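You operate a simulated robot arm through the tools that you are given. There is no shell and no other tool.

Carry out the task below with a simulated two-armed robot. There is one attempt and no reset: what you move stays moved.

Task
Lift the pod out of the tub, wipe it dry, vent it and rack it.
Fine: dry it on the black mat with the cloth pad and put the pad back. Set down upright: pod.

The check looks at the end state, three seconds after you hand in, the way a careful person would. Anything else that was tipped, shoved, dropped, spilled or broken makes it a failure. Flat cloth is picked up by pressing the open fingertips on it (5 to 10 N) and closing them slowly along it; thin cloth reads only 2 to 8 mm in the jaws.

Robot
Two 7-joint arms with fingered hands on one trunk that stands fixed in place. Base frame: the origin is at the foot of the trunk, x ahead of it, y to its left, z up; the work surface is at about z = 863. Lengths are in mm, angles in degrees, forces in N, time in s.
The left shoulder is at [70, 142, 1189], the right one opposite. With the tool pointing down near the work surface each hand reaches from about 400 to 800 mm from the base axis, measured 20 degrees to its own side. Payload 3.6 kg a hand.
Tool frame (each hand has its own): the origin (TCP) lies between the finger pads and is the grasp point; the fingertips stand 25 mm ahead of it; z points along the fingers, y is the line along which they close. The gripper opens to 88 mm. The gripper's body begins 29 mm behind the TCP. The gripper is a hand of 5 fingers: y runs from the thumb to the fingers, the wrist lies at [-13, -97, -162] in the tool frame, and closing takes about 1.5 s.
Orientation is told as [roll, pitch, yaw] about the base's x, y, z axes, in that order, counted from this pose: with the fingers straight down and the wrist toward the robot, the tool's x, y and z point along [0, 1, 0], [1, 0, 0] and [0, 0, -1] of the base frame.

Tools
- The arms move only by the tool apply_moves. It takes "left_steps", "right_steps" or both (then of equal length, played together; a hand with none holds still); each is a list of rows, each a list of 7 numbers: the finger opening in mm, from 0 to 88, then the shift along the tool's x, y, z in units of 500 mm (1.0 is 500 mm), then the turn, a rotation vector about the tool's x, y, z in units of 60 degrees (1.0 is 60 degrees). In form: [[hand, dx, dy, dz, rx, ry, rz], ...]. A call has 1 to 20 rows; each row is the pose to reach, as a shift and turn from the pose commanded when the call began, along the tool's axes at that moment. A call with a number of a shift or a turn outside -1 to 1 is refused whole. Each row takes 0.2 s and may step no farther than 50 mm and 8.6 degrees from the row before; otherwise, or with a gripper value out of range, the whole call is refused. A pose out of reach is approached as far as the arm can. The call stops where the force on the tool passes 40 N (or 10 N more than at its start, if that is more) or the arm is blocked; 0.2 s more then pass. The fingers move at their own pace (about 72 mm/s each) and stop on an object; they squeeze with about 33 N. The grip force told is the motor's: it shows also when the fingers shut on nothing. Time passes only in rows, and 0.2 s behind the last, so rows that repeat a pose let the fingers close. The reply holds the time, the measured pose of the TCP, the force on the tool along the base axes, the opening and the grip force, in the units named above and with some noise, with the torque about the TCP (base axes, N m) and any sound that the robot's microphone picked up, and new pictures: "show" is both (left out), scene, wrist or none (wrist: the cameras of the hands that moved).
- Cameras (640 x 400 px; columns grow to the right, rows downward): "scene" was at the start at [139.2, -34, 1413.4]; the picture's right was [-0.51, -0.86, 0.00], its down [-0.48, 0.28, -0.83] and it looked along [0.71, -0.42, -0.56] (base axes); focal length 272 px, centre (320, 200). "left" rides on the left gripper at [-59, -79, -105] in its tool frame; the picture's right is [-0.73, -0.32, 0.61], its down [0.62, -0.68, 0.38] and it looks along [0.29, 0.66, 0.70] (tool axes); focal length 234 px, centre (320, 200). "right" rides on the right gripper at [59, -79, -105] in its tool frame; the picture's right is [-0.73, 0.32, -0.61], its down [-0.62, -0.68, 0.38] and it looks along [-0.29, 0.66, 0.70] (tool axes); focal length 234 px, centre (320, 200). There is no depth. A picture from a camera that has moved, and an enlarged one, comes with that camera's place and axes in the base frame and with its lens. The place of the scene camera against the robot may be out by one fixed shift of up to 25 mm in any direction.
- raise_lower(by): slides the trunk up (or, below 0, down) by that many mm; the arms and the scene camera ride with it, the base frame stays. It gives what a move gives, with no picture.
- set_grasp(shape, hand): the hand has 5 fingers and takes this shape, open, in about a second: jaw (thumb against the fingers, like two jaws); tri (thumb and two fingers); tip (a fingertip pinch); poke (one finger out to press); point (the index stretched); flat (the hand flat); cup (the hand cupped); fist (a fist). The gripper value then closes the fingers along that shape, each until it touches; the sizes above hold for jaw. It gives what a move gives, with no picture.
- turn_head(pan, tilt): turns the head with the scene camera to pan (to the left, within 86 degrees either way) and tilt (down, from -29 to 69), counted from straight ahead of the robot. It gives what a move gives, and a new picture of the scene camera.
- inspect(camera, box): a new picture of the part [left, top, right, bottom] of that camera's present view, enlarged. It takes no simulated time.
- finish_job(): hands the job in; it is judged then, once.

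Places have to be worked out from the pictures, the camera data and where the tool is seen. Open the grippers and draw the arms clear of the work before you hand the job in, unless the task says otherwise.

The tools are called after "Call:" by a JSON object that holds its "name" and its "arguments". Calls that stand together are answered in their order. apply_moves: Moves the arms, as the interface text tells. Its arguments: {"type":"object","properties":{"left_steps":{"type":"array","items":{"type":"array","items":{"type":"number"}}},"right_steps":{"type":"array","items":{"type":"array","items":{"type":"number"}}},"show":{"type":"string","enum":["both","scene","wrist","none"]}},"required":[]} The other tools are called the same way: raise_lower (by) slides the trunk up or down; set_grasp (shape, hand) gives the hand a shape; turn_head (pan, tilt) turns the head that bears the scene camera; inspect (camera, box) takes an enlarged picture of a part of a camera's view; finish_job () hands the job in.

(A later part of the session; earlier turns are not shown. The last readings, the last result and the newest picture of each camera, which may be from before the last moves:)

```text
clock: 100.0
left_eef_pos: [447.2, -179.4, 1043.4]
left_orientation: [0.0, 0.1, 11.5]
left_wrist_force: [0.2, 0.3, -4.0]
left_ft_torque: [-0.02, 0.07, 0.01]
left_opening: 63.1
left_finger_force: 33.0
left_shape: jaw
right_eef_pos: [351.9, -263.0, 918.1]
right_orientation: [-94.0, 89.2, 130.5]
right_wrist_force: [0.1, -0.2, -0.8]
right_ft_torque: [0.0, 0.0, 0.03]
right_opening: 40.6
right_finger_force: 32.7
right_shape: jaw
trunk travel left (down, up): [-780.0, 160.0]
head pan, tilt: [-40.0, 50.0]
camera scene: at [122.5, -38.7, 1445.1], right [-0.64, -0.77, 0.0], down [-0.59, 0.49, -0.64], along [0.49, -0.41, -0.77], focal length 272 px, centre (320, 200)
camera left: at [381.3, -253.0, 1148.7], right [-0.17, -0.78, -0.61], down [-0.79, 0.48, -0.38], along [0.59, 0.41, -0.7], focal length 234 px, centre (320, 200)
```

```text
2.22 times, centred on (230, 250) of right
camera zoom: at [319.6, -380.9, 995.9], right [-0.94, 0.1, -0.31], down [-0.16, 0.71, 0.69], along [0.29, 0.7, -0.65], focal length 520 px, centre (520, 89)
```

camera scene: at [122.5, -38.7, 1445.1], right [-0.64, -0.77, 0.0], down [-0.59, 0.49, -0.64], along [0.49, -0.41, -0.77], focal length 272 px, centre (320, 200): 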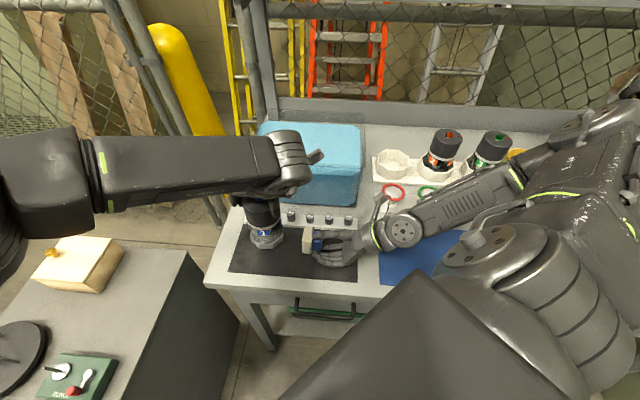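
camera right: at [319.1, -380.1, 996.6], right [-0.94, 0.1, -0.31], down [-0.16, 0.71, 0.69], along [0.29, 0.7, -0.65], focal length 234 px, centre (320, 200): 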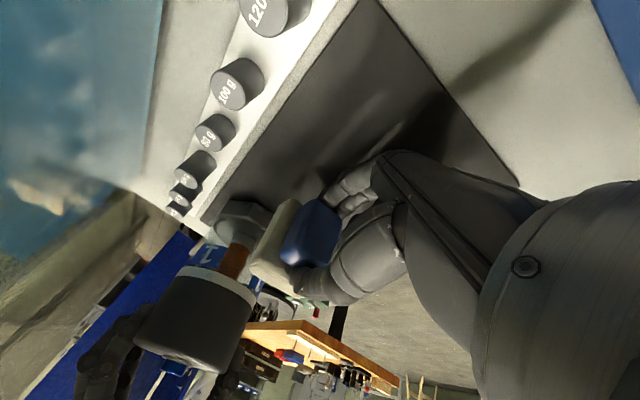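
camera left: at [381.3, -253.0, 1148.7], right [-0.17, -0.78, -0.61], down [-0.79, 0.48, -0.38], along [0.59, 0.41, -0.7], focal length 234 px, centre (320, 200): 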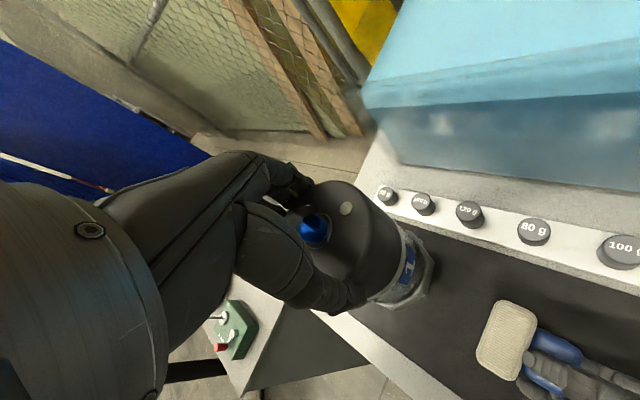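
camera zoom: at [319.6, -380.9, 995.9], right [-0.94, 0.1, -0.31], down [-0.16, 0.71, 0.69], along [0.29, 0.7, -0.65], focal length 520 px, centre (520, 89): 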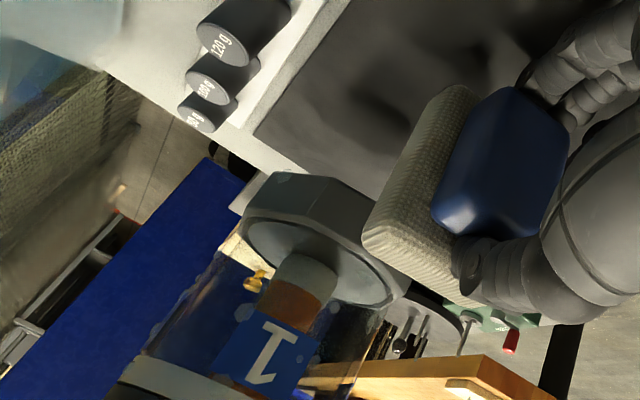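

The bead is near the foot corner facing the pad. I turn the pod 18° more so a flat faces the pad, and bring the pad up to near contact.

Call:
{"name": "apply_moves", "arguments": {"left_steps": [[50, 0, 0, 0, 0, 0, -0.1], [50, 0, 0, 0, 0, 0, -0.2], [50, 0, 0, 0, 0, 0, -0.3], [50, 0, 0, 0, 0, 0, -0.3], [50, 0, 0, 0, 0, 0, -0.3], [50, 0, 0, 0, 0, 0, -0.3]], "right_steps": [[20, 0, 0, 0.04, 0, 0, 0], [20, 0, 0, 0.07, 0, 0, 0], [20, 0, 0, 0.09, 0, 0, 0], [20, 0, 0, 0.094, 0, 0, 0], [20, 0, 0, 0.098, 0, 0, 0], [20, 0, 0, 0.098, 0, 0, 0]], "show": "both"}}

Call:
{"name": "inspect", "arguments": {"camera": "scene", "box": [235, 190, 325, 260]}}

Call:
{"name": "inspect", "arguments": {"camera": "right", "box": [130, 160, 330, 340]}}

```text
clock: 101.4
left_eef_pos: [450.9, -159.8, 1045.3]
left_orientation: [-0.2, 0.0, 29.4]
left_wrist_force: [-0.3, -0.4, -4.1]
left_ft_torque: [0.03, 0.03, -0.01]
left_opening: 63.4
left_finger_force: 33.2
left_shape: jaw
left hand out of reach, approached as far as the arm can: row 2, 3, 4, 5, 6
right_eef_pos: [386.6, -228.5, 918.0]
right_orientation: [-94.4, 89.1, 129.9]
right_wrist_force: [-0.7, -0.9, -1.2]
right_ft_torque: [0.02, 0.02, 0.02]
right_opening: 40.9
right_finger_force: 32.7
right_shape: jaw
trunk travel left (down, up): [-780.0, 160.0]
head pan, tilt: [-40.0, 50.0]
camera scene: at [122.4, -38.6, 1445.1], right [-0.64, -0.77, 0.0], down [-0.59, 0.49, -0.64], along [0.49, -0.41, -0.77], focal length 272 px, centre (320, 200)
camera right: at [353.7, -345.5, 995.9], right [-0.94, 0.1, -0.31], down [-0.16, 0.71, 0.69], along [0.29, 0.7, -0.65], focal length 234 px, centre (320, 200)
camera left: at [410.3, -248.7, 1151.1], right [0.07, -0.79, -0.61], down [-0.9, 0.21, -0.38], along [0.43, 0.57, -0.7], focal length 234 px, centre (320, 200)
```

scene: 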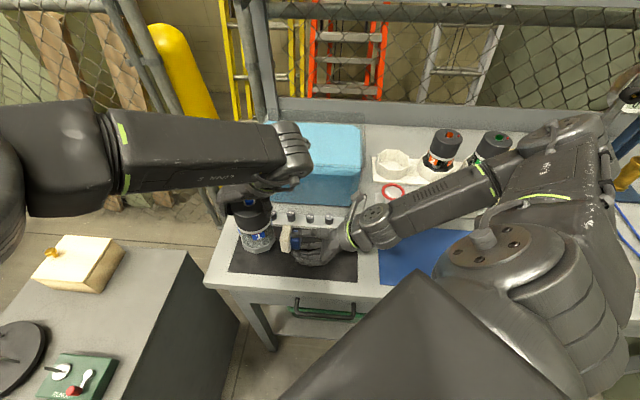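
right: 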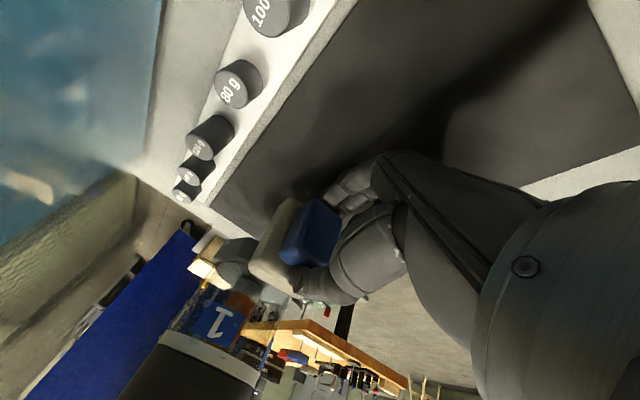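
left: 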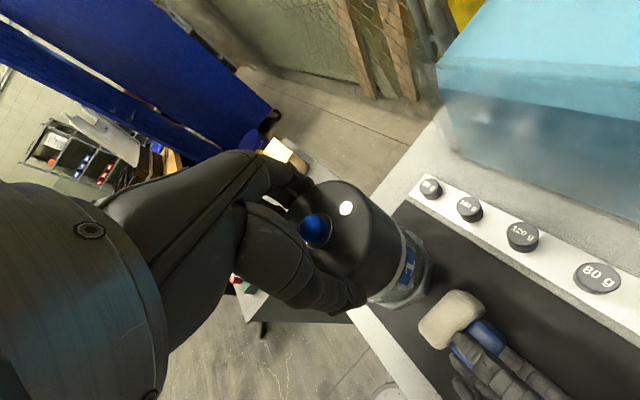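

```text
5.71 times, centred on (280, 225) of scene
camera zoom: at [122.4, -38.6, 1445.1], right [-0.64, -0.77, 0.0], down [-0.59, 0.49, -0.64], along [0.49, -0.41, -0.77], focal length 1554 px, centre (549, 57)
```

zoom: 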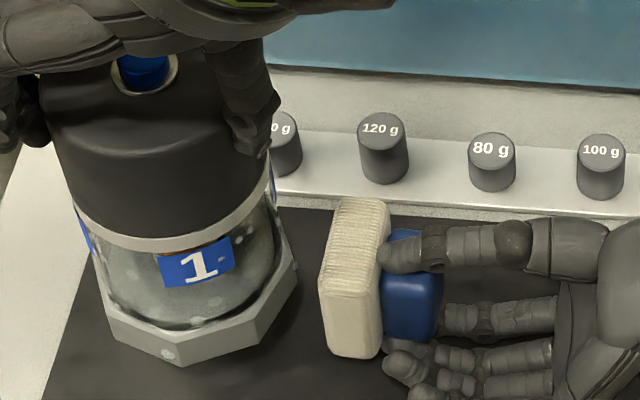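

```text
2.22 times, centred on (230, 250) of right
camera zoom: at [353.7, -345.5, 995.9], right [-0.94, 0.1, -0.31], down [-0.16, 0.71, 0.69], along [0.29, 0.7, -0.65], focal length 520 px, centre (520, 89)
```

zoom: 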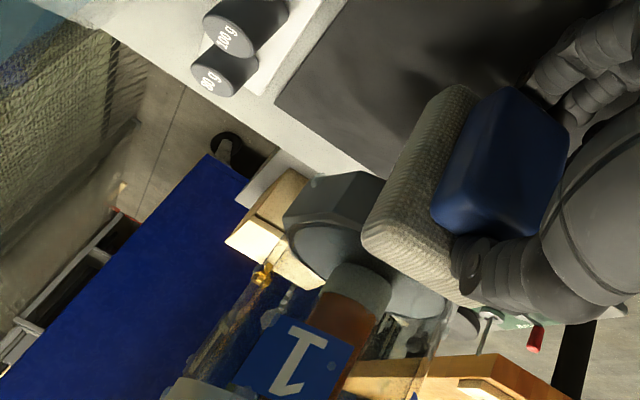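

The left hand shifted to (451, -160) at its yaw limit, but the pad is still aligned with it. I advance the pad to contact here.

Call:
{"name": "apply_moves", "arguments": {"right_steps": [[20, 0, 0, 0.02, 0, 0, 0], [20, 0, 0, 0.03, 0, 0, 0], [20, 0, 0, 0.035, 0, 0, 0], [20, 0, 0, 0.039, 0, 0, 0], [20, 0, 0, 0.039, 0, 0, 0]], "show": "none"}}

```text
clock: 102.6
left_eef_pos: [450.4, -159.0, 1044.7]
left_orientation: [-0.1, -0.1, 29.4]
left_wrist_force: [6.7, 5.6, -0.1]
left_ft_torque: [0.57, -0.67, 0.1]
left_opening: 63.7
left_finger_force: 33.1
left_shape: jaw
right_eef_pos: [400.7, -215.6, 917.6]
right_orientation: [-91.2, 89.2, 133.3]
right_wrist_force: [-6.7, -5.5, -4.3]
right_ft_torque: [-0.09, 0.03, 0.07]
right_opening: 41.0
right_finger_force: 33.2
right_shape: jaw
trunk travel left (down, up): [-780.0, 160.0]
head pan, tilt: [-40.0, 50.0]
```

Contact at ~9 N. I rub: lateral ±12 mm and vertical strokes.

Call:
{"name": "apply_moves", "arguments": {"right_steps": [[20, 0.012, 0, 0, 0, 0, 0], [20, 0.024, 0, 0, 0, 0, 0], [20, 0.012, 0, 0, 0, 0, 0], [20, 0, 0, 0, 0, 0, 0], [20, -0.012, 0, 0, 0, 0, 0], [20, -0.024, 0, 0, 0, 0, 0], [20, -0.012, 0, 0, 0, 0, 0], [20, 0, 0, 0, 0, 0, 0], [20, 0, -0.012, 0, 0, 0, 0], [20, 0, -0.024, 0, 0, 0, 0], [20, 0, -0.012, 0, 0, 0, 0], [20, 0, 0, 0, 0, 0, 0]], "show": "scene"}}

Call:
{"name": "inspect", "arguments": {"camera": "scene", "box": [235, 190, 325, 260]}}

Call:
{"name": "inspect", "arguments": {"camera": "right", "box": [130, 160, 330, 340]}}

```text
clock: 105.2
left_eef_pos: [450.7, -160.1, 1044.7]
left_orientation: [-0.2, 0.0, 29.3]
left_wrist_force: [3.0, 2.3, -5.9]
left_ft_torque: [0.41, -0.39, 0.02]
left_opening: 63.8
left_finger_force: 33.3
left_shape: jaw
right_eef_pos: [400.2, -215.6, 918.1]
right_orientation: [-96.0, 89.2, 128.6]
right_wrist_force: [-2.7, -3.3, 1.3]
right_ft_torque: [0.05, -0.08, -0.03]
right_opening: 41.1
right_finger_force: 33.1
right_shape: jaw
trunk travel left (down, up): [-780.0, 160.0]
head pan, tilt: [-40.0, 50.0]
camera scene: at [122.5, -39.0, 1445.1], right [-0.64, -0.77, 0.0], down [-0.59, 0.49, -0.64], along [0.49, -0.41, -0.77], focal length 272 px, centre (320, 200)
```

scene: 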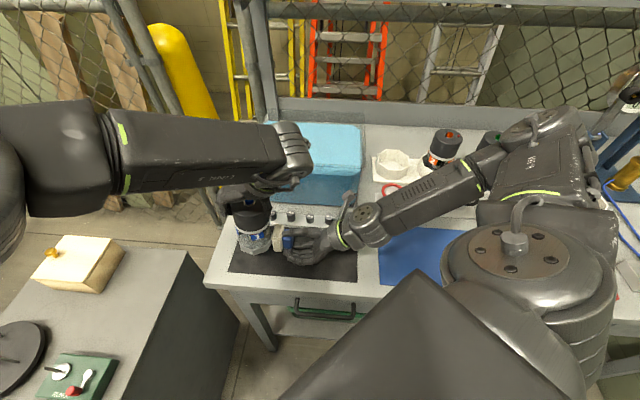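

```text
5.71 times, centred on (280, 225) of scene
camera zoom: at [122.5, -39.0, 1445.1], right [-0.64, -0.77, 0.0], down [-0.59, 0.49, -0.64], along [0.49, -0.41, -0.77], focal length 1554 px, centre (549, 57)
```

zoom: 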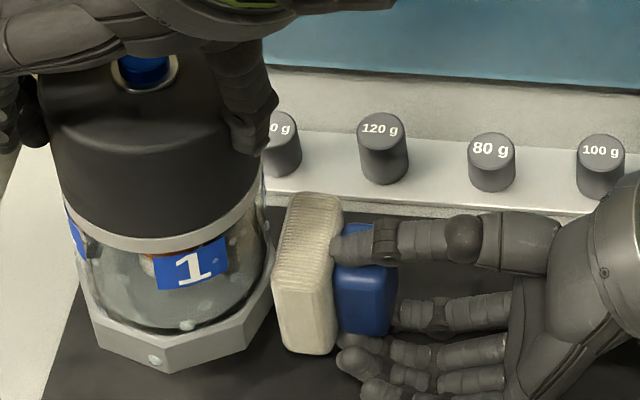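

```text
2.22 times, centred on (230, 250) of right
camera zoom: at [367.2, -332.8, 996.1], right [-0.94, 0.1, -0.31], down [-0.16, 0.71, 0.69], along [0.29, 0.7, -0.65], focal length 520 px, centre (520, 89)
```

zoom: 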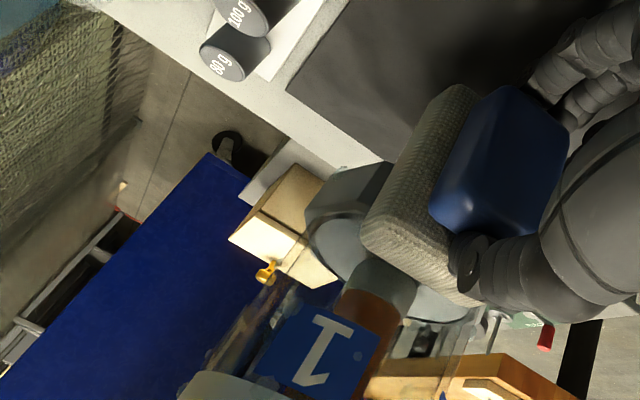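

I back the pad off and turn the pod −60° (returning it to (446, -179)) to see the rubbed face.

Call:
{"name": "apply_moves", "arguments": {"left_steps": [[50, 0, 0, 0, 0, 0, 0], [50, -0.006, -0.005, 0, 0, 0, 0.1], [50, -0.012, -0.01, 0, 0, 0, 0.2], [50, -0.018, -0.016, 0, 0, 0, 0.3], [50, -0.024, -0.022, 0, 0, 0, 0.4], [50, -0.03, -0.027, 0, 0, 0, 0.5], [50, -0.03, -0.027, 0, 0, 0, 0.6], [50, -0.03, -0.027, 0, 0, 0, 0.7], [50, -0.03, -0.027, 0, 0, 0, 0.8], [50, -0.03, -0.027, 0, 0, 0, 0.9], [50, -0.03, -0.027, 0, 0, 0, 1.0], [50, -0.03, -0.027, 0, 0, 0, 1.0]], "right_steps": [[20, 0, 0, -0.04, 0, 0, 0], [20, 0, 0, -0.08, 0, 0, 0], [20, 0, 0, -0.12, 0, 0, 0], [20, 0, 0, -0.12, 0, 0, 0], [20, 0, 0, -0.12, 0, 0, 0], [20, 0, 0, -0.12, 0, 0, 0], [20, 0, 0, -0.12, 0, 0, 0], [20, 0, 0, -0.12, 0, 0, 0], [20, 0, 0, -0.12, 0, 0, 0], [20, 0, 0, -0.12, 0, 0, 0], [20, 0, 0, -0.12, 0, 0, 0], [20, 0, 0, -0.12, 0, 0, 0]], "show": "scene"}}

Call:
{"name": "inspect", "arguments": {"camera": "scene", "box": [240, 205, 300, 255]}}

Call:
{"name": "inspect", "arguments": {"camera": "left", "box": [330, 180, 470, 320]}}

```text
clock: 107.8
left_eef_pos: [445.7, -178.8, 1046.3]
left_orientation: [0.0, 0.1, -30.6]
left_wrist_force: [0.4, 0.3, -4.6]
left_ft_torque: [0.01, 0.01, 0.03]
left_opening: 63.6
left_finger_force: 33.1
left_shape: jaw
right_eef_pos: [358.7, -258.6, 917.4]
right_orientation: [-95.6, 89.2, 128.9]
right_wrist_force: [1.2, 0.0, -0.3]
right_ft_torque: [0.01, -0.02, 0.0]
right_opening: 41.1
right_finger_force: 33.4
right_shape: jaw
trunk travel left (down, up): [-780.0, 160.0]
head pan, tilt: [-40.0, 50.0]
camera scene: at [122.2, -39.2, 1445.1], right [-0.64, -0.77, 0.0], down [-0.59, 0.49, -0.64], along [0.49, -0.41, -0.77], focal length 272 px, centre (320, 200)
```

scene: 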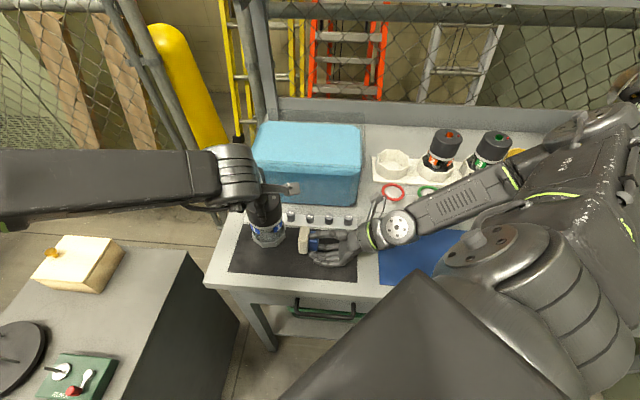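

```text
8.00 times, centred on (270, 230) of scene
camera zoom: at [122.2, -39.2, 1445.1], right [-0.64, -0.77, 0.0], down [-0.59, 0.49, -0.64], along [0.49, -0.41, -0.77], focal length 2176 px, centre (720, -40)
```

zoom: 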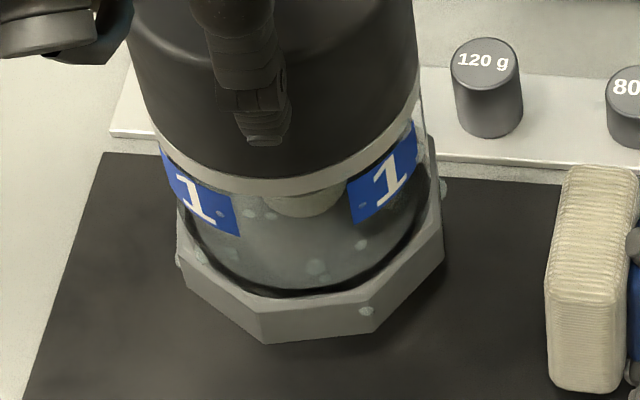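

```text
2.86 times, centred on (400, 250) of left
camera zoom: at [348.5, -189.8, 1151.1], right [-0.65, -0.46, -0.61], down [-0.27, 0.88, -0.38], along [0.71, -0.09, -0.7], focal length 669 px, centre (91, 57)
```

zoom: 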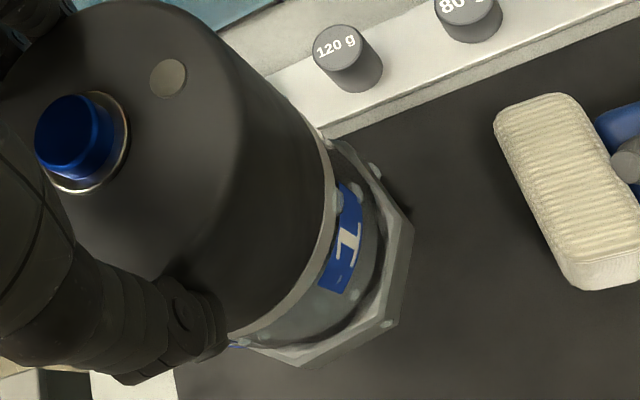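

None of the beads changed after rubbing in the air, so the pod probably needs to be standing on the mat while the pad itself strokes. I lower the pod onto the mat again.

Call:
{"name": "apply_moves", "arguments": {"left_steps": [[50, 0, 0, 0.03, 0, 0, 0], [50, 0, 0, 0.06, 0, 0, 0], [50, 0, 0, 0.085, 0, 0, 0], [50, 0, 0, 0.092, 0, 0, 0], [50, 0, 0, 0.095, 0, 0, 0], [50, 0, 0, 0.095, 0, 0, 0]], "show": "none"}}

```text
clock: 109.2
left_eef_pos: [446.2, -179.0, 997.9]
left_orientation: [0.0, -0.1, -30.4]
left_wrist_force: [1.1, 0.3, 6.4]
left_ft_torque: [0.07, 0.04, -0.02]
left_opening: 63.7
left_finger_force: 32.9
left_shape: jaw
right_eef_pos: [357.6, -257.3, 916.3]
right_orientation: [-95.4, 89.2, 129.1]
right_wrist_force: [0.5, -1.2, -0.4]
right_ft_torque: [0.03, 0.01, 0.01]
right_opening: 41.0
right_finger_force: 32.8
right_shape: jaw
trunk travel left (down, up): [-780.0, 160.0]
head pan, tilt: [-40.0, 50.0]
```

The pod stands on the mat. I advance the pad to contact.

Call:
{"name": "apply_moves", "arguments": {"right_steps": [[20, 0, 0, 0.03, 0, 0, 0], [20, 0, 0, 0.06, 0, 0, 0], [20, 0, 0, 0.072, 0, 0, 0], [20, 0, 0, 0.077, 0, 0, 0], [20, 0, 0, 0.081, 0, 0, 0], [20, 0, 0, 0.081, 0, 0, 0]], "show": "none"}}

```text
clock: 110.6
left_eef_pos: [445.5, -178.3, 996.6]
left_orientation: [0.1, -0.1, -30.6]
left_wrist_force: [12.7, 6.4, 9.0]
left_ft_torque: [0.1, -0.26, 0.28]
left_opening: 63.7
left_finger_force: 33.2
left_shape: jaw
right_eef_pos: [385.7, -229.7, 918.3]
right_orientation: [-100.3, 89.2, 124.3]
right_wrist_force: [-15.7, -10.3, 3.4]
right_ft_torque: [0.26, -0.22, -0.08]
right_opening: 40.7
right_finger_force: 33.3
right_shape: jaw
trunk travel left (down, up): [-780.0, 160.0]
head pan, tilt: [-40.0, 50.0]
```

Contact at ~19 N. Now pad strokes, lateral ±15 mm and vertical, with the pod on the mat.

Call:
{"name": "apply_moves", "arguments": {"right_steps": [[20, 0.01, 0, -0.001, 0, 0, 0], [20, 0.02, 0, -0.001, 0, 0, 0], [20, 0.03, 0, -0.001, 0, 0, 0], [20, 0.02, 0, -0.001, 0, 0, 0], [20, 0.01, 0, -0.001, 0, 0, 0], [20, 0, 0, -0.001, 0, 0, 0], [20, -0.01, 0, -0.001, 0, 0, 0], [20, -0.02, 0, -0.001, 0, 0, 0], [20, -0.03, 0, -0.001, 0, 0, 0], [20, -0.02, 0, -0.001, 0, 0, 0], [20, -0.01, 0, -0.001, 0, 0, 0], [20, 0, 0, -0.001, 0, 0, 0], [20, 0, -0.01, -0.001, 0, 0, 0], [20, 0, -0.02, -0.001, 0, 0, 0], [20, 0, -0.03, -0.001, 0, 0, 0], [20, 0, -0.02, -0.001, 0, 0, 0], [20, 0, -0.01, -0.001, 0, 0, 0], [20, 0, 0, -0.001, 0, 0, 0]], "show": "both"}}

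Call:
{"name": "inspect", "arguments": {"camera": "scene", "box": [240, 205, 310, 260]}}

Call:
{"name": "inspect", "arguments": {"camera": "right", "box": [130, 160, 330, 340]}}

Call:
{"name": "inspect", "arguments": {"camera": "left", "box": [330, 180, 470, 320]}}

```text
clock: 114.4
left_eef_pos: [443.3, -179.3, 998.0]
left_orientation: [0.1, 0.0, -30.5]
left_wrist_force: [14.7, 5.6, 8.0]
left_ft_torque: [-0.01, -0.48, 0.38]
left_opening: 63.4
left_finger_force: 32.7
left_shape: jaw
right_eef_pos: [386.0, -230.1, 919.5]
right_orientation: [-113.1, 89.3, 111.3]
right_wrist_force: [-18.1, -13.5, 6.9]
right_ft_torque: [0.37, -0.29, -0.03]
right_opening: 41.4
right_finger_force: 32.8
right_shape: jaw
trunk travel left (down, up): [-780.0, 160.0]
head pan, tilt: [-40.0, 50.0]
camera scene: at [118.7, -40.1, 1445.6], right [-0.64, -0.77, 0.0], down [-0.59, 0.49, -0.64], along [0.49, -0.41, -0.77], focal length 272 px, centre (320, 200)
camera right: at [351.7, -347.4, 997.9], right [-0.94, 0.1, -0.32], down [-0.16, 0.71, 0.69], along [0.29, 0.7, -0.65], focal length 234 px, centre (320, 200)
```

scene: 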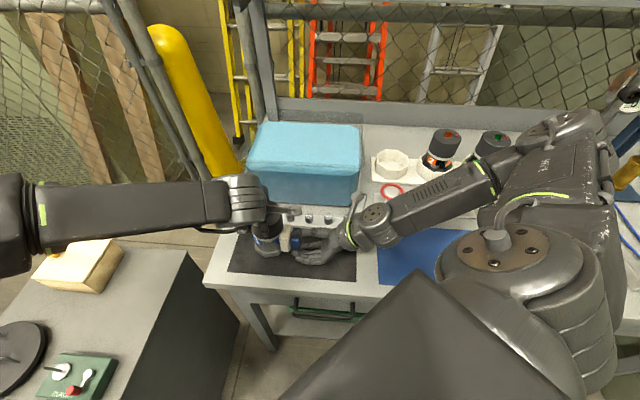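
right: 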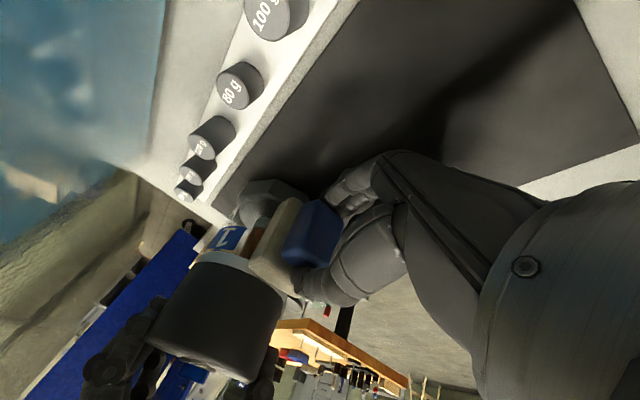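

```text
7.27 times, centred on (275, 232) of scene
camera zoom: at [118.7, -40.1, 1445.6], right [-0.64, -0.77, 0.0], down [-0.59, 0.49, -0.64], along [0.49, -0.41, -0.77], focal length 1978 px, centre (647, -36)
```

zoom: 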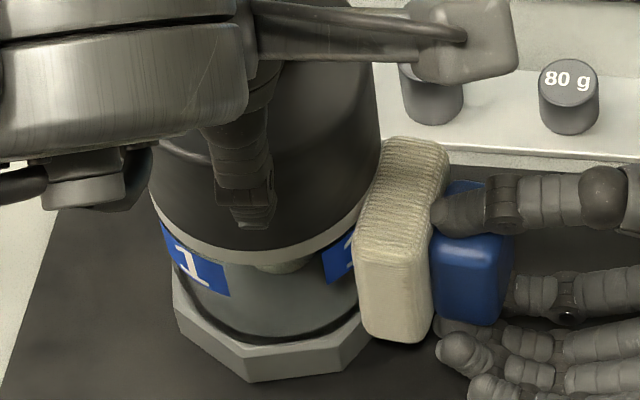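

```text
2.22 times, centred on (230, 250) of right
camera zoom: at [351.7, -347.4, 997.9], right [-0.94, 0.1, -0.32], down [-0.16, 0.71, 0.69], along [0.29, 0.7, -0.65], focal length 520 px, centre (520, 89)
```

zoom: 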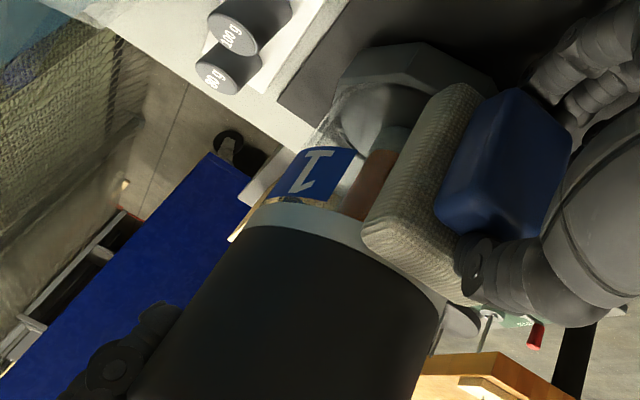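

```text
2.86 times, centred on (400, 250) of left
camera zoom: at [345.3, -190.3, 1103.9], right [-0.65, -0.46, -0.61], down [-0.27, 0.88, -0.38], along [0.72, -0.08, -0.69], focal length 669 px, centre (91, 57)
```

zoom: 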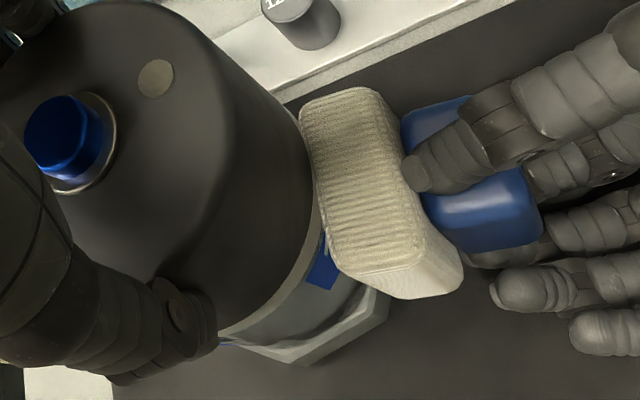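

All beads have vanished – glass, band and foot look dry. I back the pad off and inspect the pod from every camera.

Call:
{"name": "apply_moves", "arguments": {"right_steps": [[20, 0, 0, -0.03, 0, 0, 0], [20, 0, 0, -0.06, 0, 0, 0], [20, 0, 0, -0.09, 0, 0, 0], [20, 0, 0, -0.12, 0, 0, 0], [20, 0, 0, -0.12, 0, 0, 0]], "show": "both"}}

Call:
{"name": "inspect", "arguments": {"camera": "scene", "box": [240, 205, 310, 260]}}

Call:
{"name": "inspect", "arguments": {"camera": "left", "box": [330, 180, 470, 320]}}

Call:
{"name": "inspect", "arguments": {"camera": "right", "box": [130, 160, 330, 340]}}

```text
clock: 115.6
left_eef_pos: [445.2, -177.2, 996.3]
left_orientation: [0.0, 0.0, -30.6]
left_wrist_force: [4.7, -1.4, 13.2]
left_ft_torque: [-0.1, -0.23, 0.04]
left_opening: 63.5
left_finger_force: 33.1
left_shape: jaw
right_eef_pos: [343.0, -270.4, 917.9]
right_orientation: [-94.6, 89.2, 129.9]
right_wrist_force: [0.1, 0.5, 0.2]
right_ft_torque: [-0.02, -0.01, 0.01]
right_opening: 41.5
right_finger_force: 32.9
right_shape: jaw
trunk travel left (down, up): [-780.0, 160.0]
head pan, tilt: [-40.0, 50.0]
camera scene: at [121.7, -38.5, 1445.2], right [-0.64, -0.77, 0.0], down [-0.59, 0.49, -0.64], along [0.49, -0.41, -0.77], focal length 272 px, centre (320, 200)
camera right: at [309.5, -388.1, 997.0], right [-0.94, 0.1, -0.31], down [-0.16, 0.71, 0.69], along [0.29, 0.7, -0.65], focal length 234 px, centre (320, 200)
```

scene: 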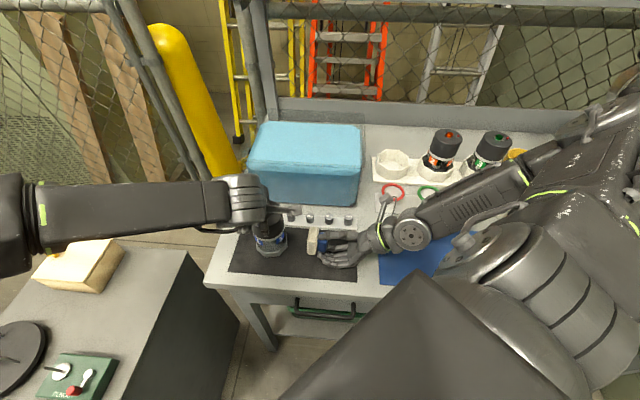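
right: 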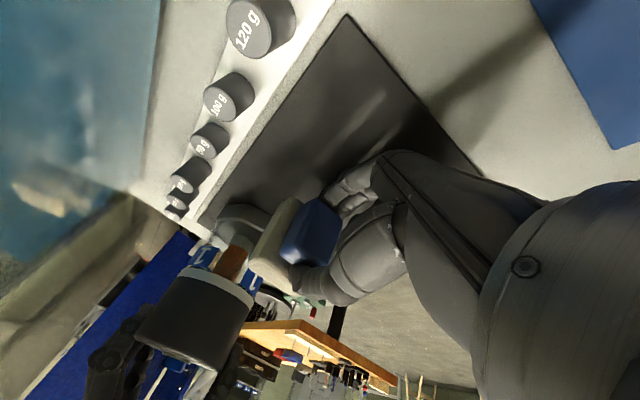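

```text
7.27 times, centred on (275, 232) of scene
camera zoom: at [121.7, -38.5, 1445.2], right [-0.64, -0.77, 0.0], down [-0.59, 0.49, -0.64], along [0.49, -0.41, -0.77], focal length 1978 px, centre (647, -36)
```

zoom: 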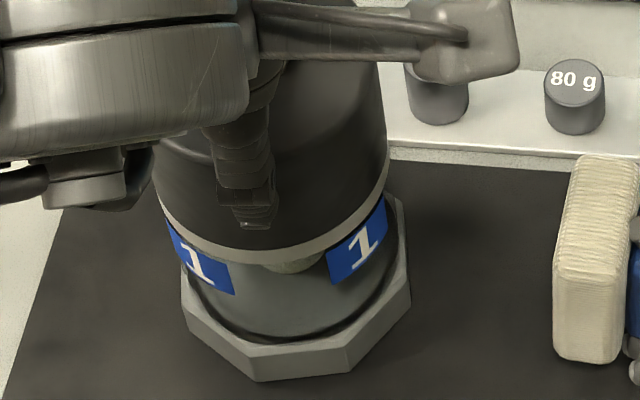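

```text
2.86 times, centred on (400, 250) of left
camera zoom: at [347.4, -189.1, 1103.4], right [-0.65, -0.46, -0.61], down [-0.27, 0.88, -0.38], along [0.71, -0.08, -0.7], focal length 669 px, centre (91, 57)
```

zoom: 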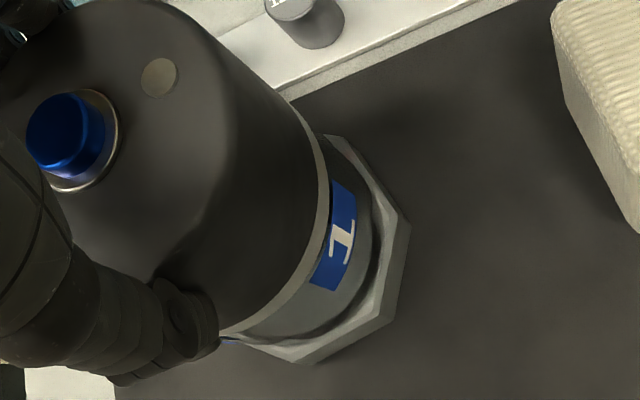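

```text
2.22 times, centred on (230, 250) of right
camera zoom: at [309.5, -388.1, 997.0], right [-0.94, 0.1, -0.31], down [-0.16, 0.71, 0.69], along [0.29, 0.7, -0.65], focal length 520 px, centre (520, 89)
```

zoom: 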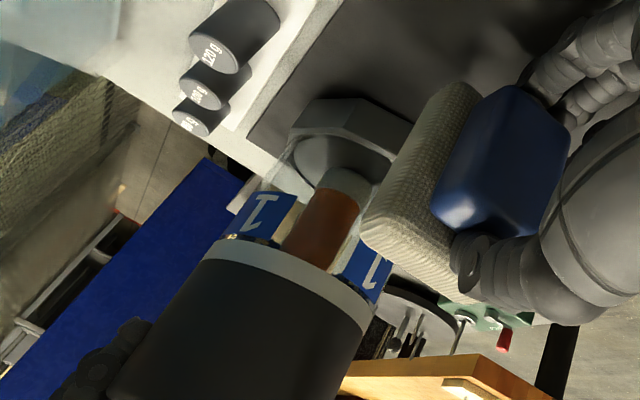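

The pod is dry all round. I ease the left hand's downward push, open it and rise clear.

Call:
{"name": "apply_moves", "arguments": {"left_steps": [[50, 0, 0, -0.002, 0, 0, 0], [60, 0, 0, -0.003, 0, 0, 0], [70, 0, 0, -0.003, 0, 0, 0], [80, 0, 0, -0.003, 0, 0, 0], [88, 0, 0, -0.003, 0, 0, 0], [88, 0, 0, -0.003, 0, 0, 0], [88, 0, 0, -0.003, 0, 0, 0], [88, 0, 0, -0.03, 0, 0, 0], [88, 0, 0, -0.08, 0, 0, 0], [88, 0, 0, -0.15, 0, 0, 0], [88, 0, 0, -0.22, 0, 0, 0], [88, 0, 0, -0.28, 0, 0, 0], [88, 0, 0, -0.28, 0, 0, 0]], "show": "both"}}

```text
clock: 118.4
left_eef_pos: [446.1, -178.5, 1137.7]
left_orientation: [0.0, 0.0, -30.6]
left_wrist_force: [0.7, 0.3, 0.7]
left_ft_torque: [0.01, 0.01, 0.0]
left_opening: 87.6
left_finger_force: 0.0
left_shape: jaw
right_eef_pos: [342.4, -270.9, 919.1]
right_orientation: [-94.6, 89.2, 129.7]
right_wrist_force: [-0.5, 0.2, -0.5]
right_ft_torque: [-0.06, -0.01, 0.01]
right_opening: 41.3
right_finger_force: 32.7
right_shape: jaw
trunk travel left (down, up): [-780.0, 160.0]
head pan, tilt: [-40.0, 50.0]
camera scene: at [122.1, -38.8, 1445.1], right [-0.64, -0.77, 0.0], down [-0.59, 0.49, -0.64], along [0.49, -0.41, -0.77], focal length 272 px, centre (320, 200)
camera left: at [347.6, -190.0, 1243.2], right [-0.65, -0.46, -0.61], down [-0.27, 0.88, -0.38], along [0.71, -0.08, -0.7], focal length 234 px, centre (320, 200)
```

scene: 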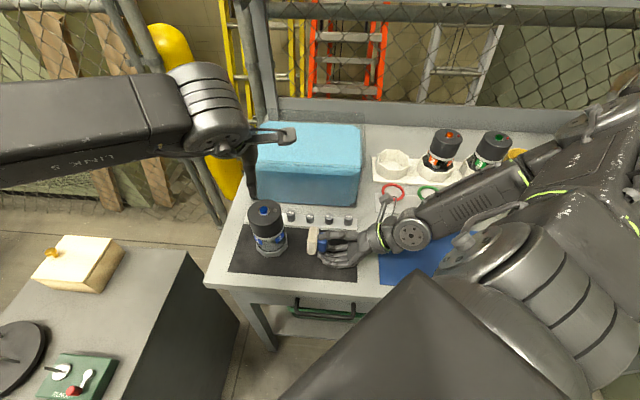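
left: 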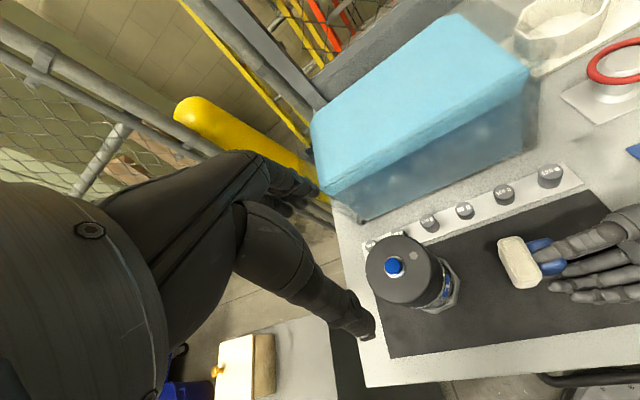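

The pod stands upright and dry. I move the left hand aside to the left, then raise the trunk 55 mm to retrace the right hand's known route.

Call:
{"name": "apply_moves", "arguments": {"left_steps": [[88, 0.064, -0.028, -0.02, 0, 0, 0], [88, 0.128, -0.057, -0.04, 0, 0, 0], [88, 0.192, -0.085, -0.06, 0, 0, 0], [88, 0.255, -0.113, -0.08, 0, 0, 0], [88, 0.319, -0.142, -0.1, 0, 0, 0], [88, 0.383, -0.17, -0.12, 0, 0, 0], [88, 0.383, -0.17, -0.12, 0, 0, 0]], "show": "none"}}

Call:
{"name": "raise_lower", "arguments": {"by": 55}}

```text
clock: 120.0
left_eef_pos: [469.1, 30.6, 1196.3]
left_orientation: [0.0, -0.1, -30.6]
left_wrist_force: [0.1, 0.1, 0.2]
left_ft_torque: [0.01, 0.02, 0.0]
left_opening: 87.8
left_finger_force: 0.0
left_shape: jaw
right_eef_pos: [342.2, -271.5, 917.8]
right_orientation: [-96.4, 89.1, 128.1]
right_wrist_force: [0.2, 0.2, -0.3]
right_ft_torque: [0.01, 0.02, 0.05]
right_opening: 41.3
right_finger_force: 32.6
right_shape: jaw
trunk travel left (down, up): [-780.0, 160.0]
head pan, tilt: [-40.0, 50.0]
```

```text
clock: 121.0
left_eef_pos: [468.8, 31.1, 1251.2]
left_orientation: [0.0, 0.0, -30.6]
left_wrist_force: [0.1, 0.4, 0.7]
left_ft_torque: [0.03, 0.02, -0.01]
left_opening: 87.9
left_finger_force: 0.1
left_shape: jaw
right_eef_pos: [343.0, -271.8, 973.9]
right_orientation: [-94.5, 89.2, 130.0]
right_wrist_force: [-0.2, -0.2, -0.2]
right_ft_torque: [0.0, 0.02, 0.02]
right_opening: 41.4
right_finger_force: 33.3
right_shape: jaw
trunk travel left (down, up): [-835.0, 105.0]
head pan, tilt: [-40.0, 50.0]
```

Now raise the right hand in the same orientation to z≈1113.

Call:
{"name": "apply_moves", "arguments": {"right_steps": [[20, 0, -0.06, 0, 0, 0, 0], [20, 0, -0.12, 0, 0, 0, 0], [20, 0, -0.18, 0, 0, 0, 0], [20, 0, -0.24, 0, 0, 0, 0], [20, 0, -0.278, 0, 0, 0, 0], [20, 0, -0.278, 0, 0, 0, 0]], "show": "none"}}

```text
clock: 122.4
left_eef_pos: [469.7, 30.8, 1250.9]
left_orientation: [0.0, 0.1, -30.5]
left_wrist_force: [-0.4, 0.4, 0.4]
left_ft_torque: [-0.04, 0.02, -0.01]
left_opening: 88.0
left_finger_force: 0.1
left_shape: jaw
right_eef_pos: [344.9, -271.5, 1112.8]
right_orientation: [-99.3, 89.3, 125.3]
right_wrist_force: [-0.3, 0.9, -0.6]
right_ft_torque: [0.0, 0.02, 0.01]
right_opening: 41.4
right_finger_force: 32.9
right_shape: jaw
trunk travel left (down, up): [-835.0, 105.0]
head pan, tilt: [-40.0, 50.0]
```

Call:
{"name": "apply_moves", "arguments": {"right_steps": [[20, 0.032, -0.008, 0.002, -0.008, -0.107, -0.02], [20, 0.064, -0.016, 0.004, -0.016, -0.214, -0.039], [20, 0.096, -0.024, 0.006, -0.024, -0.32, -0.059], [20, 0.128, -0.031, 0.008, -0.032, -0.427, -0.079], [20, 0.16, -0.039, 0.009, -0.04, -0.534, -0.098], [20, 0.193, -0.047, 0.011, -0.048, -0.641, -0.118], [20, 0.225, -0.054, 0.013, -0.056, -0.748, -0.137], [20, 0.257, -0.062, 0.015, -0.064, -0.855, -0.157], [20, 0.257, -0.062, 0.015, -0.064, -0.855, -0.157]], "show": "none"}}

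```text
clock: 124.4
left_eef_pos: [468.4, 29.8, 1252.3]
left_orientation: [0.1, 0.0, -30.6]
left_wrist_force: [0.3, -0.4, 0.2]
left_ft_torque: [-0.05, 0.02, -0.02]
left_opening: 87.7
left_finger_force: 0.0
left_shape: jaw
right_eef_pos: [327.3, -414.0, 1057.7]
right_orientation: [43.9, 80.9, -40.1]
right_wrist_force: [-0.1, 0.5, -1.4]
right_ft_torque: [0.01, 0.02, -0.02]
right_opening: 41.5
right_finger_force: 33.4
right_shape: jaw
right hand out of reach, approached as far as the arm can: row 1, 2, 3, 4, 5, 6, 7, 8, 9
trunk travel left (down, up): [-835.0, 105.0]
head pan, tilt: [-40.0, 50.0]
```

The arm took a different branch and ended at (327, -414, 1058). I look before proceeding.

Call:
{"name": "apply_moves", "arguments": {"right_steps": [[20, 0, 0, 0, 0, 0, 0]], "show": "both"}}

```text
clock: 124.8
left_eef_pos: [468.3, 30.3, 1251.4]
left_orientation: [-0.1, 0.0, -30.7]
left_wrist_force: [0.4, -0.2, 0.3]
left_ft_torque: [-0.04, 0.01, -0.01]
left_opening: 87.5
left_finger_force: 0.1
left_shape: jaw
right_eef_pos: [328.0, -413.7, 1058.7]
right_orientation: [44.1, 81.0, -40.1]
right_wrist_force: [0.6, -0.8, -0.4]
right_ft_torque: [-0.02, 0.01, 0.0]
right_opening: 41.5
right_finger_force: 33.1
right_shape: jaw
trunk travel left (down, up): [-835.0, 105.0]
head pan, tilt: [-40.0, 50.0]
camera scene: at [122.2, -39.2, 1500.1], right [-0.64, -0.77, 0.0], down [-0.59, 0.49, -0.64], along [0.49, -0.41, -0.77], focal length 272 px, centre (320, 200)
camera right: at [386.2, -504.0, 1155.0], right [-0.62, -0.71, -0.33], down [-0.74, 0.38, 0.56], along [-0.27, 0.59, -0.76], focal length 234 px, centre (320, 200)
```

scene: 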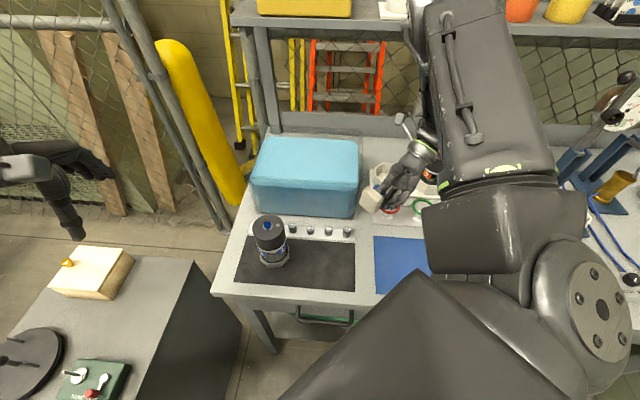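
right: 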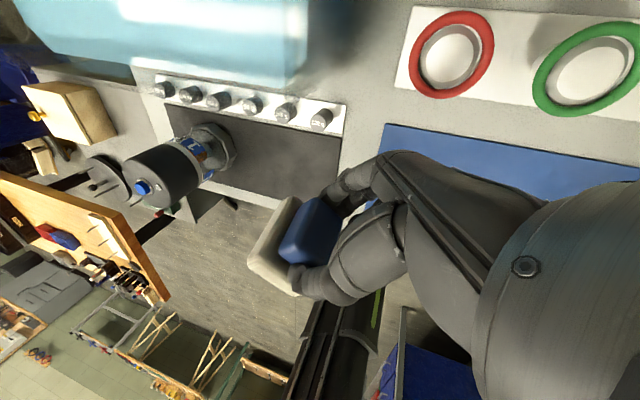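

Clear of objects. I move back toward (441, -357, 1144) while starting the reverse rotation, in one short call.

Call:
{"name": "apply_moves", "arguments": {"right_steps": [[20, 0.043, -0.026, 0.011, 0, 0, 0], [20, 0.085, -0.051, 0.022, 0, 0, 0], [20, 0.128, -0.077, 0.034, 0, 0, 0], [20, 0.171, -0.103, 0.045, -0.05, -0.05, -0.05], [20, 0.213, -0.128, 0.056, -0.12, -0.12, -0.12], [20, 0.256, -0.154, 0.067, -0.2, -0.2, -0.2], [20, 0.256, -0.154, 0.067, -0.2, -0.2, -0.2]], "show": "scene"}}

```text
clock: 126.4
left_eef_pos: [467.0, 29.4, 1250.8]
left_orientation: [0.0, 0.0, -30.7]
left_wrist_force: [-0.1, -0.2, 0.3]
left_ft_torque: [-0.01, -0.03, -0.02]
left_opening: 87.6
left_finger_force: 0.0
left_shape: jaw
right_eef_pos: [371.0, -399.7, 1072.5]
right_orientation: [36.6, 64.0, -35.3]
right_wrist_force: [-0.6, -0.1, -0.6]
right_ft_torque: [0.01, -0.03, -0.02]
right_opening: 41.4
right_finger_force: 32.9
right_shape: jaw
right hand out of reach, approached as far as the arm can: row 1, 2, 3, 4, 5, 6, 7
trunk travel left (down, up): [-835.0, 105.0]
head pan, tilt: [-40.0, 50.0]
camera scene: at [121.8, -38.8, 1500.2], right [-0.64, -0.77, 0.0], down [-0.59, 0.49, -0.64], along [0.49, -0.41, -0.77], focal length 272 px, centre (320, 200)
```

scene: 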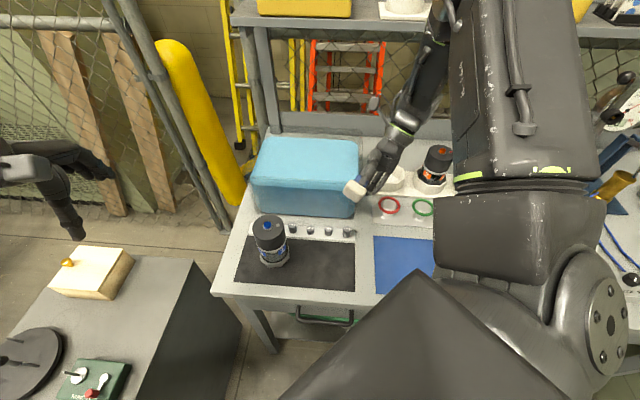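

The reverse rotation frees the arm. I continue rotating back toward hand-down while rising 40 mm.

Call:
{"name": "apply_moves", "arguments": {"right_steps": [[20, 0, -0.02, 0, -0.08, -0.08, -0.08], [20, 0, -0.04, 0, -0.16, -0.16, -0.16], [20, 0, -0.06, 0, -0.24, -0.24, -0.24], [20, 0, -0.08, 0, -0.32, -0.32, -0.32], [20, 0, -0.09, 0, -0.4, -0.4, -0.4], [20, 0, -0.09, 0, -0.48, -0.48, -0.48], [20, 0, -0.09, 0, -0.56, -0.56, -0.56], [20, 0, -0.09, 0, -0.56, -0.56, -0.56]], "show": "scene"}}

```text
clock: 128.2
left_eef_pos: [467.9, 30.2, 1252.2]
left_orientation: [0.0, 0.1, -30.7]
left_wrist_force: [-0.3, 0.7, -0.5]
left_ft_torque: [-0.01, 0.01, -0.02]
left_opening: 87.8
left_finger_force: 0.2
left_shape: jaw
right_eef_pos: [361.6, -387.0, 1110.1]
right_orientation: [15.1, 19.2, -15.4]
right_wrist_force: [0.0, 0.8, -0.6]
right_ft_torque: [-0.02, 0.0, 0.0]
right_opening: 41.6
right_finger_force: 32.5
right_shape: jaw
trunk travel left (down, up): [-835.0, 105.0]
head pan, tilt: [-40.0, 50.0]
camera scene: at [121.9, -38.7, 1500.1], right [-0.64, -0.77, 0.0], down [-0.59, 0.49, -0.64], along [0.49, -0.41, -0.77], focal length 272 px, centre (320, 200)
```

scene: 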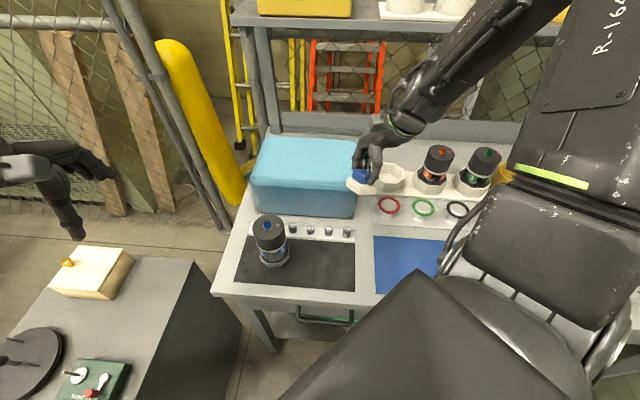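

Nearly hand-down. I turn to yaw +45° and approach the pad's home spot at a safe height.

Call:
{"name": "apply_moves", "arguments": {"right_steps": [[20, 0.013, -0.004, 0.02, -0.019, -0.046, -0.121], [20, 0.027, -0.008, 0.04, -0.037, -0.093, -0.243], [20, 0.04, -0.012, 0.06, -0.056, -0.139, -0.364], [20, 0.054, -0.016, 0.085, -0.074, -0.186, -0.486], [20, 0.067, -0.02, 0.11, -0.093, -0.232, -0.607], [20, 0.081, -0.024, 0.13, -0.111, -0.278, -0.728], [20, 0.094, -0.028, 0.15, -0.13, -0.325, -0.85], [20, 0.108, -0.032, 0.172, -0.148, -0.371, -0.971], [20, 0.108, -0.032, 0.172, -0.148, -0.371, -0.971]], "show": "both"}}

```text
clock: 130.2
left_eef_pos: [467.8, 29.9, 1250.7]
left_orientation: [0.0, 0.0, -30.5]
left_wrist_force: [0.6, -0.4, 0.0]
left_ft_torque: [0.0, 0.02, 0.02]
left_opening: 87.8
left_finger_force: 0.0
left_shape: jaw
right_eef_pos: [344.1, -306.1, 1050.9]
right_orientation: [1.5, 0.6, 41.3]
right_wrist_force: [0.7, -0.2, -0.9]
right_ft_torque: [-0.01, -0.04, -0.01]
right_opening: 41.4
right_finger_force: 32.9
right_shape: jaw
trunk travel left (down, up): [-835.0, 105.0]
head pan, tilt: [-40.0, 50.0]
camera scene: at [121.9, -38.5, 1500.2], right [-0.64, -0.77, 0.0], down [-0.59, 0.49, -0.64], along [0.49, -0.41, -0.77], focal length 272 px, centre (320, 200)
camera right: at [247.7, -315.6, 1158.6], right [0.74, -0.34, 0.58], down [-0.11, -0.91, -0.39], along [0.67, 0.22, -0.71], focal length 234 px, centre (320, 200)
```

scene: 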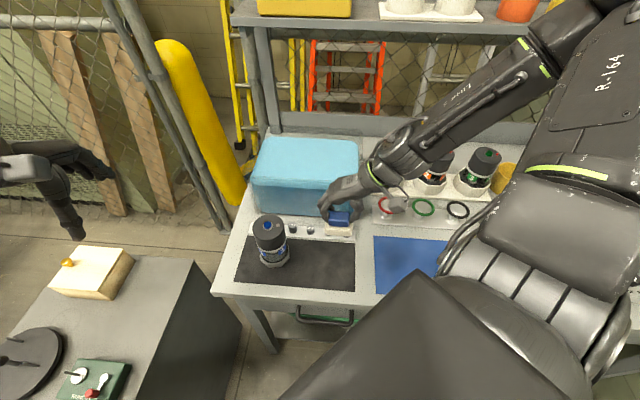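
right: 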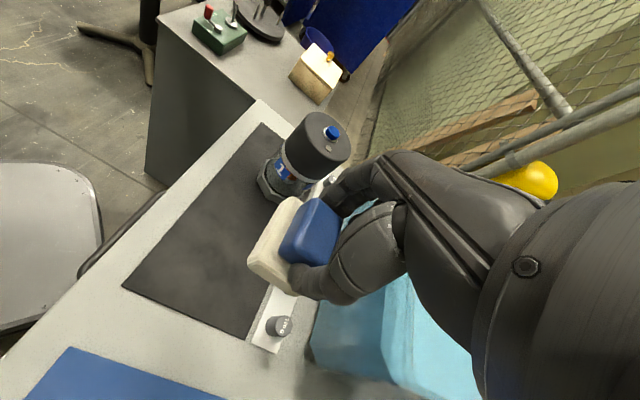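

The pad sits in the grip as before. I return over its original spot (grip recorded at (330, -288, 908), yaw 45°), fixing the small tilt.

Call:
{"name": "apply_moves", "arguments": {"right_steps": [[20, 0.015, 0.001, 0.06, 0.003, -0.01, -0.02], [20, 0.03, 0.001, 0.12, 0.007, -0.02, -0.04], [20, 0.045, 0.002, 0.182, 0.01, -0.029, -0.058], [20, 0.045, 0.002, 0.182, 0.01, -0.029, -0.058]], "show": "both"}}

Call:
{"name": "inspect", "arguments": {"camera": "right", "box": [180, 120, 420, 360]}}

```text
clock: 131.2
left_eef_pos: [468.3, 30.4, 1250.8]
left_orientation: [0.0, 0.1, -30.7]
left_wrist_force: [0.5, -0.2, -0.1]
left_ft_torque: [-0.04, -0.05, -0.04]
left_opening: 87.7
left_finger_force: 0.1
left_shape: jaw
right_eef_pos: [328.9, -286.9, 960.5]
right_orientation: [-0.2, 1.3, 44.7]
right_wrist_force: [0.6, 0.1, 0.1]
right_ft_torque: [-0.01, 0.01, 0.01]
right_opening: 41.2
right_finger_force: 33.0
right_shape: jaw
trunk travel left (down, up): [-835.0, 105.0]
head pan, tilt: [-40.0, 50.0]
camera scene: at [121.9, -38.4, 1500.2], right [-0.64, -0.77, 0.0], down [-0.59, 0.49, -0.64], along [0.49, -0.41, -0.77], focal length 272 px, centre (320, 200)
camera right: at [231.6, -299.8, 1066.7], right [0.75, -0.28, 0.6], down [-0.05, -0.93, -0.37], along [0.66, 0.24, -0.71], focal length 234 px, centre (320, 200)
```

scene: 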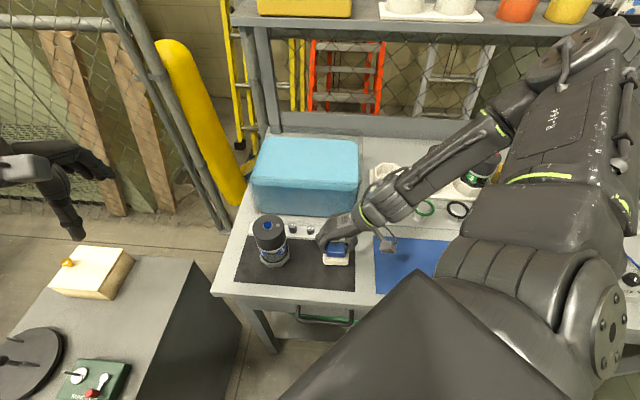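
right: 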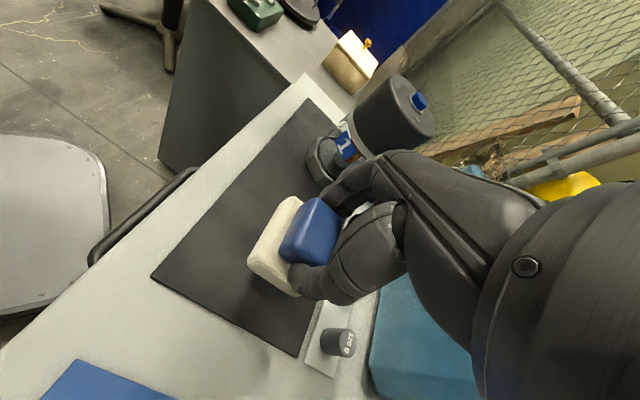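

```text
1.67 times, centred on (300, 240) of right
camera zoom: at [231.6, -299.8, 1066.7], right [0.75, -0.28, 0.6], down [-0.05, -0.93, -0.37], along [0.66, 0.24, -0.71], focal length 390 px, centre (353, 133)
```

zoom: 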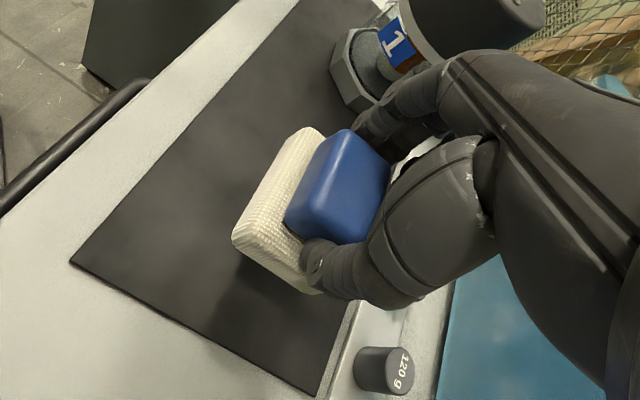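

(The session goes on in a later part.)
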